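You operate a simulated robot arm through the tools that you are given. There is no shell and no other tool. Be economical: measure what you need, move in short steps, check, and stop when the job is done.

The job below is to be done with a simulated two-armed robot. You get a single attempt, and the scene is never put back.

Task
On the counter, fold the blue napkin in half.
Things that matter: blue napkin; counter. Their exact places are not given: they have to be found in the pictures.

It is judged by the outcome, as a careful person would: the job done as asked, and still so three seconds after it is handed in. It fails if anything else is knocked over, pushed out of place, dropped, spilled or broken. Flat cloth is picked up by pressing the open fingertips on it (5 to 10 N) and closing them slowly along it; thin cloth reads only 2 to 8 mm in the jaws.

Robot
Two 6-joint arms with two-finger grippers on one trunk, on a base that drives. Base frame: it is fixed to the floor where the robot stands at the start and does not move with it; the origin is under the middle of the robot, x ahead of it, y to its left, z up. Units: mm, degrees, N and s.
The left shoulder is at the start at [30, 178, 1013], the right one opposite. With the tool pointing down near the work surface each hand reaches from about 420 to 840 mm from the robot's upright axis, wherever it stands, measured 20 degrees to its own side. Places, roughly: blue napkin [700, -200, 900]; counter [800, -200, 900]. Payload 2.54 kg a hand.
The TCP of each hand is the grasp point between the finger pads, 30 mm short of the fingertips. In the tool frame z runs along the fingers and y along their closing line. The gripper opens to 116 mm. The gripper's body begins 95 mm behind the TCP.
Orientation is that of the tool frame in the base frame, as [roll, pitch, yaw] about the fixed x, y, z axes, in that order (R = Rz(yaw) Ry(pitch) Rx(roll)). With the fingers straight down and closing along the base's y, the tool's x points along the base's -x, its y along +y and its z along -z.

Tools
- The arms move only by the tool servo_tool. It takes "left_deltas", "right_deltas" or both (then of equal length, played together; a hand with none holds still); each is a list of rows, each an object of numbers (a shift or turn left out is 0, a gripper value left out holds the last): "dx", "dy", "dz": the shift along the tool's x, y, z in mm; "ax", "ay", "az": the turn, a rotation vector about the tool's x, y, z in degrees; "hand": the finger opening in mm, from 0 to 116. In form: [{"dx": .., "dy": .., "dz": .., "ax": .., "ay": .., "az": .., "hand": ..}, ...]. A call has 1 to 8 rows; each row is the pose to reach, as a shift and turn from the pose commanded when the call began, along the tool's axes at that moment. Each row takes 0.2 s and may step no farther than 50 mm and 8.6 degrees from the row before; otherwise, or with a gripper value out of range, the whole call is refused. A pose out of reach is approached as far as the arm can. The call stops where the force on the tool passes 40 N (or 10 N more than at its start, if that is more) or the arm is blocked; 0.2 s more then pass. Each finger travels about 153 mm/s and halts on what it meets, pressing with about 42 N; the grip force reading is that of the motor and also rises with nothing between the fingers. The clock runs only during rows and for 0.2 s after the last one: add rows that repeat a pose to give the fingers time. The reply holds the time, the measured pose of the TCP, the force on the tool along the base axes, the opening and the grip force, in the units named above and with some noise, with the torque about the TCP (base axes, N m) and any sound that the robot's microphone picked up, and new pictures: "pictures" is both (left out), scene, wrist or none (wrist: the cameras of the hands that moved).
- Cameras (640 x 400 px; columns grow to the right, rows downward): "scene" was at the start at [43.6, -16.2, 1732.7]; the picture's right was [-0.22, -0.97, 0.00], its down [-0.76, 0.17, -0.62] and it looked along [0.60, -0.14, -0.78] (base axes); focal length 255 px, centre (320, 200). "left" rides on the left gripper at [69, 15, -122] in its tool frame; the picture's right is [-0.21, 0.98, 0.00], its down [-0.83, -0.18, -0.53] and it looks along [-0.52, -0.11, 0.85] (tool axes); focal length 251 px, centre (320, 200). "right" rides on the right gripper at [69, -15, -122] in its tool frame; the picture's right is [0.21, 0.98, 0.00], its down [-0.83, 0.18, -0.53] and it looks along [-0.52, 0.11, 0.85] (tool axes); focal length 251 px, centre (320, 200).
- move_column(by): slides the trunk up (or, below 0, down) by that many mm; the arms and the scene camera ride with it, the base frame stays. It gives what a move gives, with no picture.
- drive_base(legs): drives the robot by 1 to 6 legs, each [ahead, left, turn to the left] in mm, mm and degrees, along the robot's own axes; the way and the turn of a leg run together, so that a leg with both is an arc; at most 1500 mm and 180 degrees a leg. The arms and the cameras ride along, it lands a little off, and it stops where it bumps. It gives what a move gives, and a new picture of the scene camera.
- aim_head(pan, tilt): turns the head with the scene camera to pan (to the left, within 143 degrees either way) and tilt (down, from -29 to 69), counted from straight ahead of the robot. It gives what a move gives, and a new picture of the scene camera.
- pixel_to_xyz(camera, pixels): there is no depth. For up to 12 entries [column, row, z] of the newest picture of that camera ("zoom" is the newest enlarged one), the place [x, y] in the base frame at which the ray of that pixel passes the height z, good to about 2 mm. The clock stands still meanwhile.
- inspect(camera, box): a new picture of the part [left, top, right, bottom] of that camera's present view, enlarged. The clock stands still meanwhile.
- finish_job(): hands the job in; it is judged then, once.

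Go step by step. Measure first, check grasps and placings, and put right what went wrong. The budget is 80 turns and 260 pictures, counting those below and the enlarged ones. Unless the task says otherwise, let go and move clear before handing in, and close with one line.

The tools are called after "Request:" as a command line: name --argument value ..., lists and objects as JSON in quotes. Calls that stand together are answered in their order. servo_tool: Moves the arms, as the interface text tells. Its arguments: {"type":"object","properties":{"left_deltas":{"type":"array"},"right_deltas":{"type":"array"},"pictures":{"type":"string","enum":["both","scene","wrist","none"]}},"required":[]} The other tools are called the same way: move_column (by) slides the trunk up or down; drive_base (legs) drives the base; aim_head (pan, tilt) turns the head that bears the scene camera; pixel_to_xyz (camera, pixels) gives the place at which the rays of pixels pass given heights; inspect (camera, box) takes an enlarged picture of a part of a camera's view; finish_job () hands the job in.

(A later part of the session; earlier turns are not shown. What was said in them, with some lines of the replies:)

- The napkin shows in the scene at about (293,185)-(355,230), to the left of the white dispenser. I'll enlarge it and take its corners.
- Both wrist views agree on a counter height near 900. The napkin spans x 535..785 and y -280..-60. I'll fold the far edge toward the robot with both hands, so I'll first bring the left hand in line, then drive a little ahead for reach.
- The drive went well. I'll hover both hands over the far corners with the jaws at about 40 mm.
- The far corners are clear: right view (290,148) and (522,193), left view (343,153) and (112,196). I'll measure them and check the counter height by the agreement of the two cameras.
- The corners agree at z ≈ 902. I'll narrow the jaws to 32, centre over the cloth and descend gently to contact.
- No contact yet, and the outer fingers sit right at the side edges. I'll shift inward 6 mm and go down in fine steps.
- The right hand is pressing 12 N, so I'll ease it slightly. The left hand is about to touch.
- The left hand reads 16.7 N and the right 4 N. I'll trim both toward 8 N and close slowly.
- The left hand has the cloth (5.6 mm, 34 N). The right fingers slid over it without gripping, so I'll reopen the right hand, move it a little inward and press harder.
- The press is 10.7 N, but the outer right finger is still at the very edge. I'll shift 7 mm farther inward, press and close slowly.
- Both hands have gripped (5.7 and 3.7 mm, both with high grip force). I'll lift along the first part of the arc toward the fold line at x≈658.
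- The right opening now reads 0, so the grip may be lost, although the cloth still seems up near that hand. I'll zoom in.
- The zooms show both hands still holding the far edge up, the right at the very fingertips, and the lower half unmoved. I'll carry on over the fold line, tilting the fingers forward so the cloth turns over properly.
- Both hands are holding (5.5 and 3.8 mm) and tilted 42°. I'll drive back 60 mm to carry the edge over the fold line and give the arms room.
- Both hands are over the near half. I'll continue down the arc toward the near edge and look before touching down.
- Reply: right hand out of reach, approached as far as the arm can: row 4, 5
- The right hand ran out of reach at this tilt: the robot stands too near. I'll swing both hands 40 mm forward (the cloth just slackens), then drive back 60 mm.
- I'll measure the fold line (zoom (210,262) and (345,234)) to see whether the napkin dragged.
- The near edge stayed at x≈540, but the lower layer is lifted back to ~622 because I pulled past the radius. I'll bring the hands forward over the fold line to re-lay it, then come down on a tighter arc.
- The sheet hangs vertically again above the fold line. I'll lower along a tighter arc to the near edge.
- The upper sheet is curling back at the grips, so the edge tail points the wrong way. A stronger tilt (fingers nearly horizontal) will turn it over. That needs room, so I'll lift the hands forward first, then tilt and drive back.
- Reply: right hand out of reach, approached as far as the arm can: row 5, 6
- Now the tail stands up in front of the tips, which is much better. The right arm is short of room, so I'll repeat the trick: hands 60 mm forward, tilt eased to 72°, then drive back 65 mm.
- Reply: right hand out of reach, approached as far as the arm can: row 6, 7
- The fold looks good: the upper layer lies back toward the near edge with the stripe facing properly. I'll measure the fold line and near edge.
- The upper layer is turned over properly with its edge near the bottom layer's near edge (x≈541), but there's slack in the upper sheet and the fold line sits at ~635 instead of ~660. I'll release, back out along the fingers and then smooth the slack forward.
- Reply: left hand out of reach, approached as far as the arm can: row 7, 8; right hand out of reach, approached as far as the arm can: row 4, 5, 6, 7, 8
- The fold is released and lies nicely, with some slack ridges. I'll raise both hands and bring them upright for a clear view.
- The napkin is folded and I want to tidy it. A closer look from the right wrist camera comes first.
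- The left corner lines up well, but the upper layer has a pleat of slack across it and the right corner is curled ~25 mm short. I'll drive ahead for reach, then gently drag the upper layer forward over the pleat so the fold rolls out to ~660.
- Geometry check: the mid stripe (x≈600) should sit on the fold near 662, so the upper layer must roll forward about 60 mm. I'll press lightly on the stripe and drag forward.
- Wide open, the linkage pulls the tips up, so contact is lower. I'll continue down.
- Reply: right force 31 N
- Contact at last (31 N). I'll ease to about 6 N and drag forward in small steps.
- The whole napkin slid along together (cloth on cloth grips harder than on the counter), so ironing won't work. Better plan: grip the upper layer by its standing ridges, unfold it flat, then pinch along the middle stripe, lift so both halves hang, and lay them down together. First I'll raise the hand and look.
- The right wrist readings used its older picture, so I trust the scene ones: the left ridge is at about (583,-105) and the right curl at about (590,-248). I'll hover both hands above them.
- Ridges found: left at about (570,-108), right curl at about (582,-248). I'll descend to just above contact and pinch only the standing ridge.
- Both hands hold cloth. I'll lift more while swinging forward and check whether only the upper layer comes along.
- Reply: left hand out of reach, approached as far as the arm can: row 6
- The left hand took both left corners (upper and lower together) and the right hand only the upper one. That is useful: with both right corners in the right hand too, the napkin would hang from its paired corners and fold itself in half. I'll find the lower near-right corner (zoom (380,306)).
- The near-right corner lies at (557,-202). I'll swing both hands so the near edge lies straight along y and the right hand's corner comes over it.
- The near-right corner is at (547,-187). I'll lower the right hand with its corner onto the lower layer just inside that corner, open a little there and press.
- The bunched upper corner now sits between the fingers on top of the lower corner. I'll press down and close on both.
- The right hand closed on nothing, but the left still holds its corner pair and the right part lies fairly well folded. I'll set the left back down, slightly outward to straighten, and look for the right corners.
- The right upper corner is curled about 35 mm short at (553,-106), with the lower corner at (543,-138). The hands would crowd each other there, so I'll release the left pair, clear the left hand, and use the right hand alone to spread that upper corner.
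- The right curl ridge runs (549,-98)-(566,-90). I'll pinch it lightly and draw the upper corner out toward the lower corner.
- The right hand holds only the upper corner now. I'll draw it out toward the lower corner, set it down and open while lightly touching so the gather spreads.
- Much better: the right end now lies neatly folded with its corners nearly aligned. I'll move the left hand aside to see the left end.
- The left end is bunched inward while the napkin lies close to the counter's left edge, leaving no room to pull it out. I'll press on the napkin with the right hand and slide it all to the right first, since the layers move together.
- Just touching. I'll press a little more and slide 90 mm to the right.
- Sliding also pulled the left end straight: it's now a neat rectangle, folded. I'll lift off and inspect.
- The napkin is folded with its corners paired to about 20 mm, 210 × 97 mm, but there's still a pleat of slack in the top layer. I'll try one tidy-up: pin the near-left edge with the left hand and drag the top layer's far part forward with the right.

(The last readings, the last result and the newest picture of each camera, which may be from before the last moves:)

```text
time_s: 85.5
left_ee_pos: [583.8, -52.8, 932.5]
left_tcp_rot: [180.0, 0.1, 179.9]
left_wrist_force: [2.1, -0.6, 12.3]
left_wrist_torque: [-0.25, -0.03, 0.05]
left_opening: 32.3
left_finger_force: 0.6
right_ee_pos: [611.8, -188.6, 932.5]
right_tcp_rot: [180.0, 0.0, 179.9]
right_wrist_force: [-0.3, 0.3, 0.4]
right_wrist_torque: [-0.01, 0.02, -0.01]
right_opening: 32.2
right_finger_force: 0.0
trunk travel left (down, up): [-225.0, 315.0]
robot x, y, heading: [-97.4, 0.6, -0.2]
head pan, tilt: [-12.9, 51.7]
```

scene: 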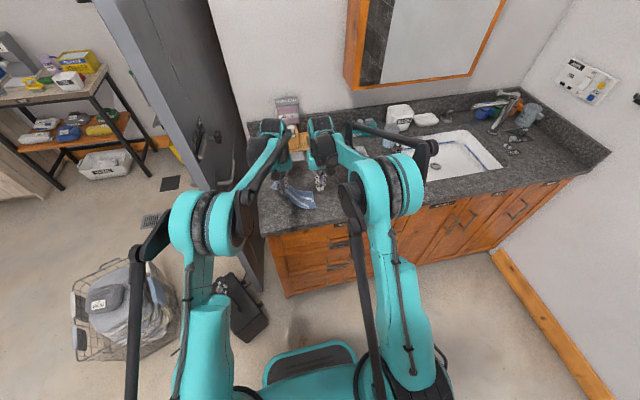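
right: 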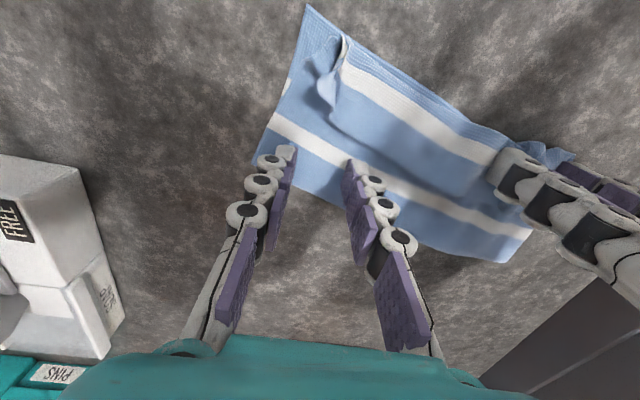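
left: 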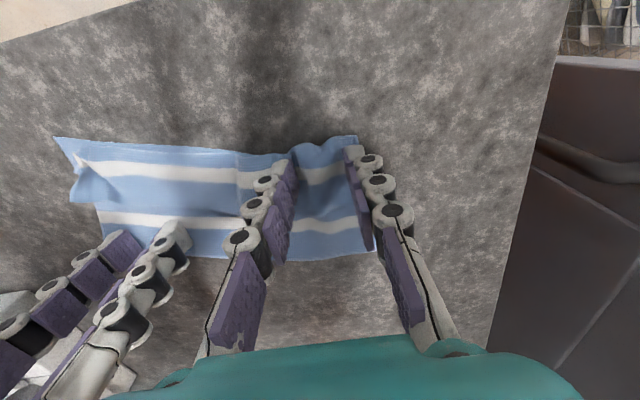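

Request:
servo_tool --left_deltas '[{"dz": 0.4}, {"dz": 0.4}, {"dz": 0.4}, {"dz": 0.4}, {"dz": 0.4}, {"dz": 0.4}]' --right_deltas '[{"dz": 0.5}, {"dz": 0.8}, {"dz": 0.8, "dx": -6}, {"dz": 0.8, "dx": -12}, {"dz": 0.8, "dx": -18}, {"dz": 0.8, "dx": -24}]' --pictures "wrist"

Request:
inspect --camera "scene" --box '[275, 165, 345, 215]'

```text
time_s: 86.9
left_ee_pos: [582.9, -51.7, 930.9]
left_tcp_rot: [-180.0, 0.1, 179.9]
left_wrist_force: [1.7, 0.3, 8.4]
left_wrist_torque: [-0.03, -0.01, 0.02]
left_opening: 32.8
left_finger_force: 0.1
right_ee_pos: [633.3, -188.6, 930.8]
right_tcp_rot: [-180.0, 0.1, 179.9]
right_wrist_force: [-2.0, -0.5, 7.6]
right_wrist_torque: [-0.07, 0.05, -0.01]
right_opening: 32.1
right_finger_force: 0.0
trunk travel left (down, up): [-225.0, 315.0]
robot x, y, heading: [-96.6, 1.0, -0.1]
head pan, tilt: [-12.9, 51.7]
```

right: 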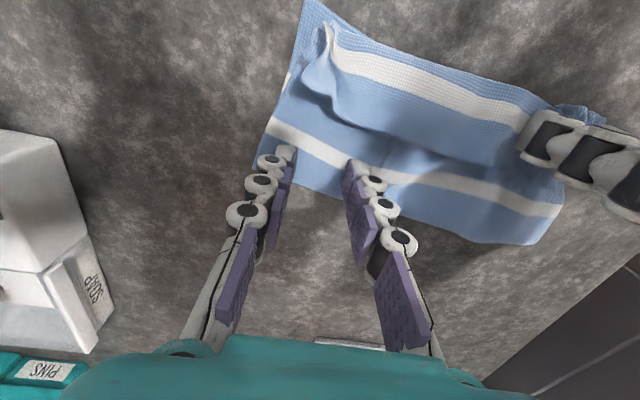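
left: 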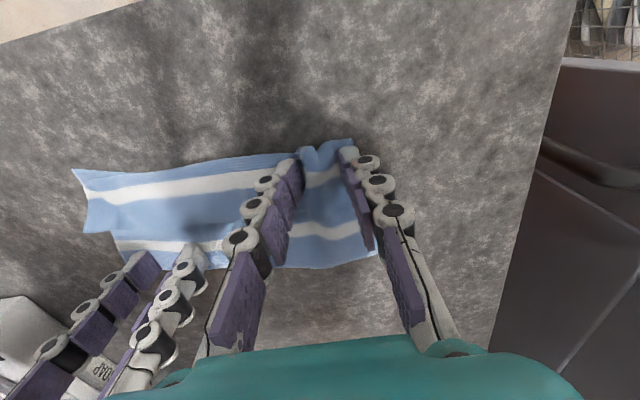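

```text
8.00 times, centred on (310, 190) of scene
```

zoom: 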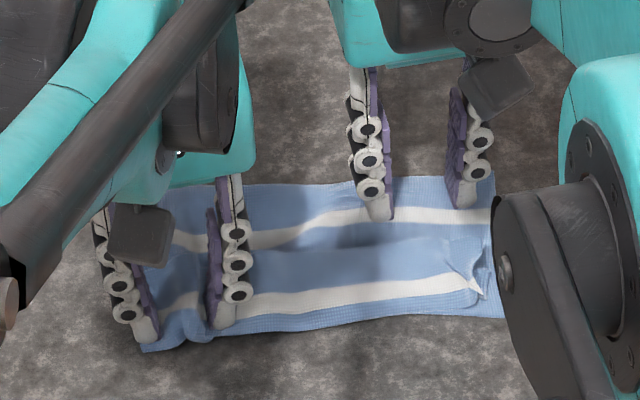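

The napkin pivoted about the pin and is squared up with the counter, with no harm done. I'll lift both hands off and inspect the result.

Request:
servo_tool --left_deltas '[{"dz": -15}, {"dz": -50}, {"dz": -95}, {"dz": -130, "dy": 20}, {"dz": -140, "dy": 50, "dx": -30}, {"dz": -140, "dy": 75, "dx": -70}, {"dz": -140, "dy": 75, "dx": -70}]' --right_deltas '[{"dz": -15}, {"dz": -50}, {"dz": -95}, {"dz": -120, "dy": -30, "dx": 20}, {"dz": -130, "dy": -40, "dx": 60}, {"dz": -130, "dy": -10, "dx": 100}, {"dz": -130, "dy": 30, "dx": 110, "hand": 116}]' --pictures "wrist"

Request:
inspect --camera "scene" --box '[275, 165, 345, 215]'

Request:
inspect --camera "right" --box '[200, 80, 520, 280]'

```text
time_s: 88.5
left_ee_pos: [654.3, 23.0, 1071.9]
left_tcp_rot: [-179.9, 0.0, 179.8]
left_wrist_force: [-0.5, 0.7, -0.5]
left_wrist_torque: [-0.03, -0.02, -0.03]
left_opening: 32.1
left_finger_force: 0.0
right_ee_pos: [528.1, -157.0, 1061.2]
right_tcp_rot: [-180.0, 0.1, 179.7]
right_wrist_force: [0.8, 0.1, -0.4]
right_wrist_torque: [-0.03, 0.0, -0.02]
right_opening: 115.7
right_finger_force: 0.1
trunk travel left (down, up): [-225.0, 315.0]
robot x, y, heading: [-101.8, 1.4, -0.1]
head pan, tilt: [-12.9, 51.7]
```

right: 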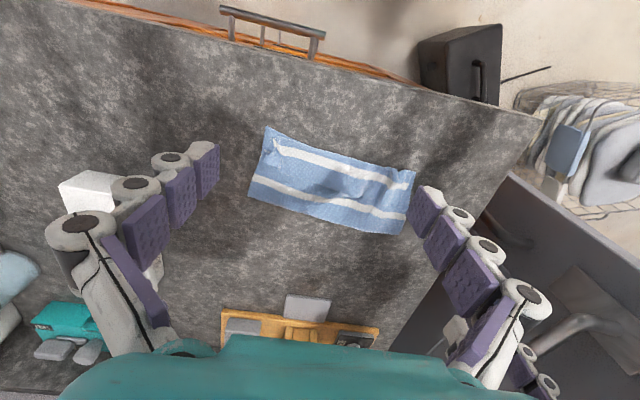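
left: 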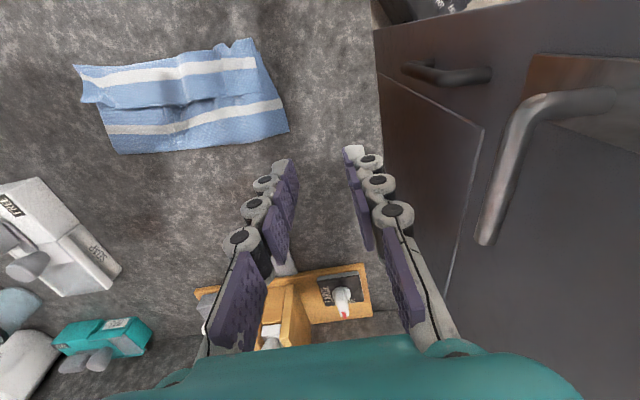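

```text
8.00 times, centred on (310, 190) of scene
```

zoom: 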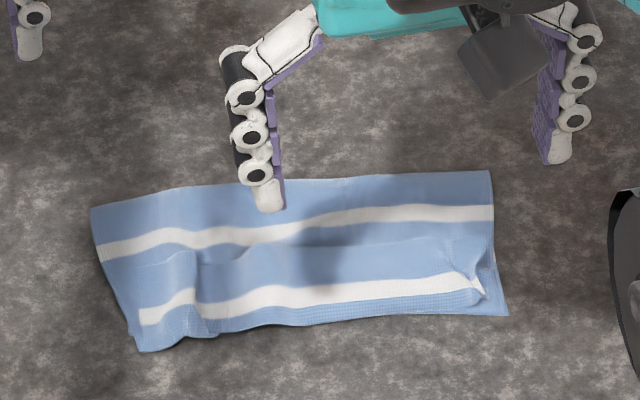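

```text
2.00 times, centred on (360, 180) of right
```

zoom: 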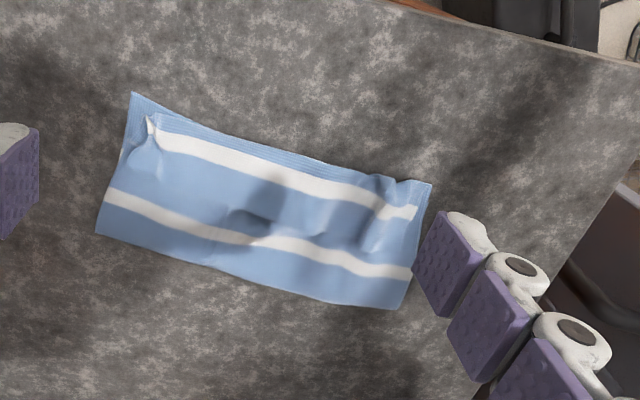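

The napkin now lies as one neat rectangle (right zoom (97,235)-(430,185)), folded with its near edges lined up. Both hands are empty and clear above it, and nothing else has moved, so I'm handing in.

Request:
finish_job

```text
The job is handed in.
```

The blue napkin is folded in half on the counter and handed in, with both hands clear and nothing else disturbed. The fold is slightly uneven: corners pair to about 20 mm, and at last measure it was about 97 mm deep rather than the ideal 123 mm, with a little slack left in the top layer.
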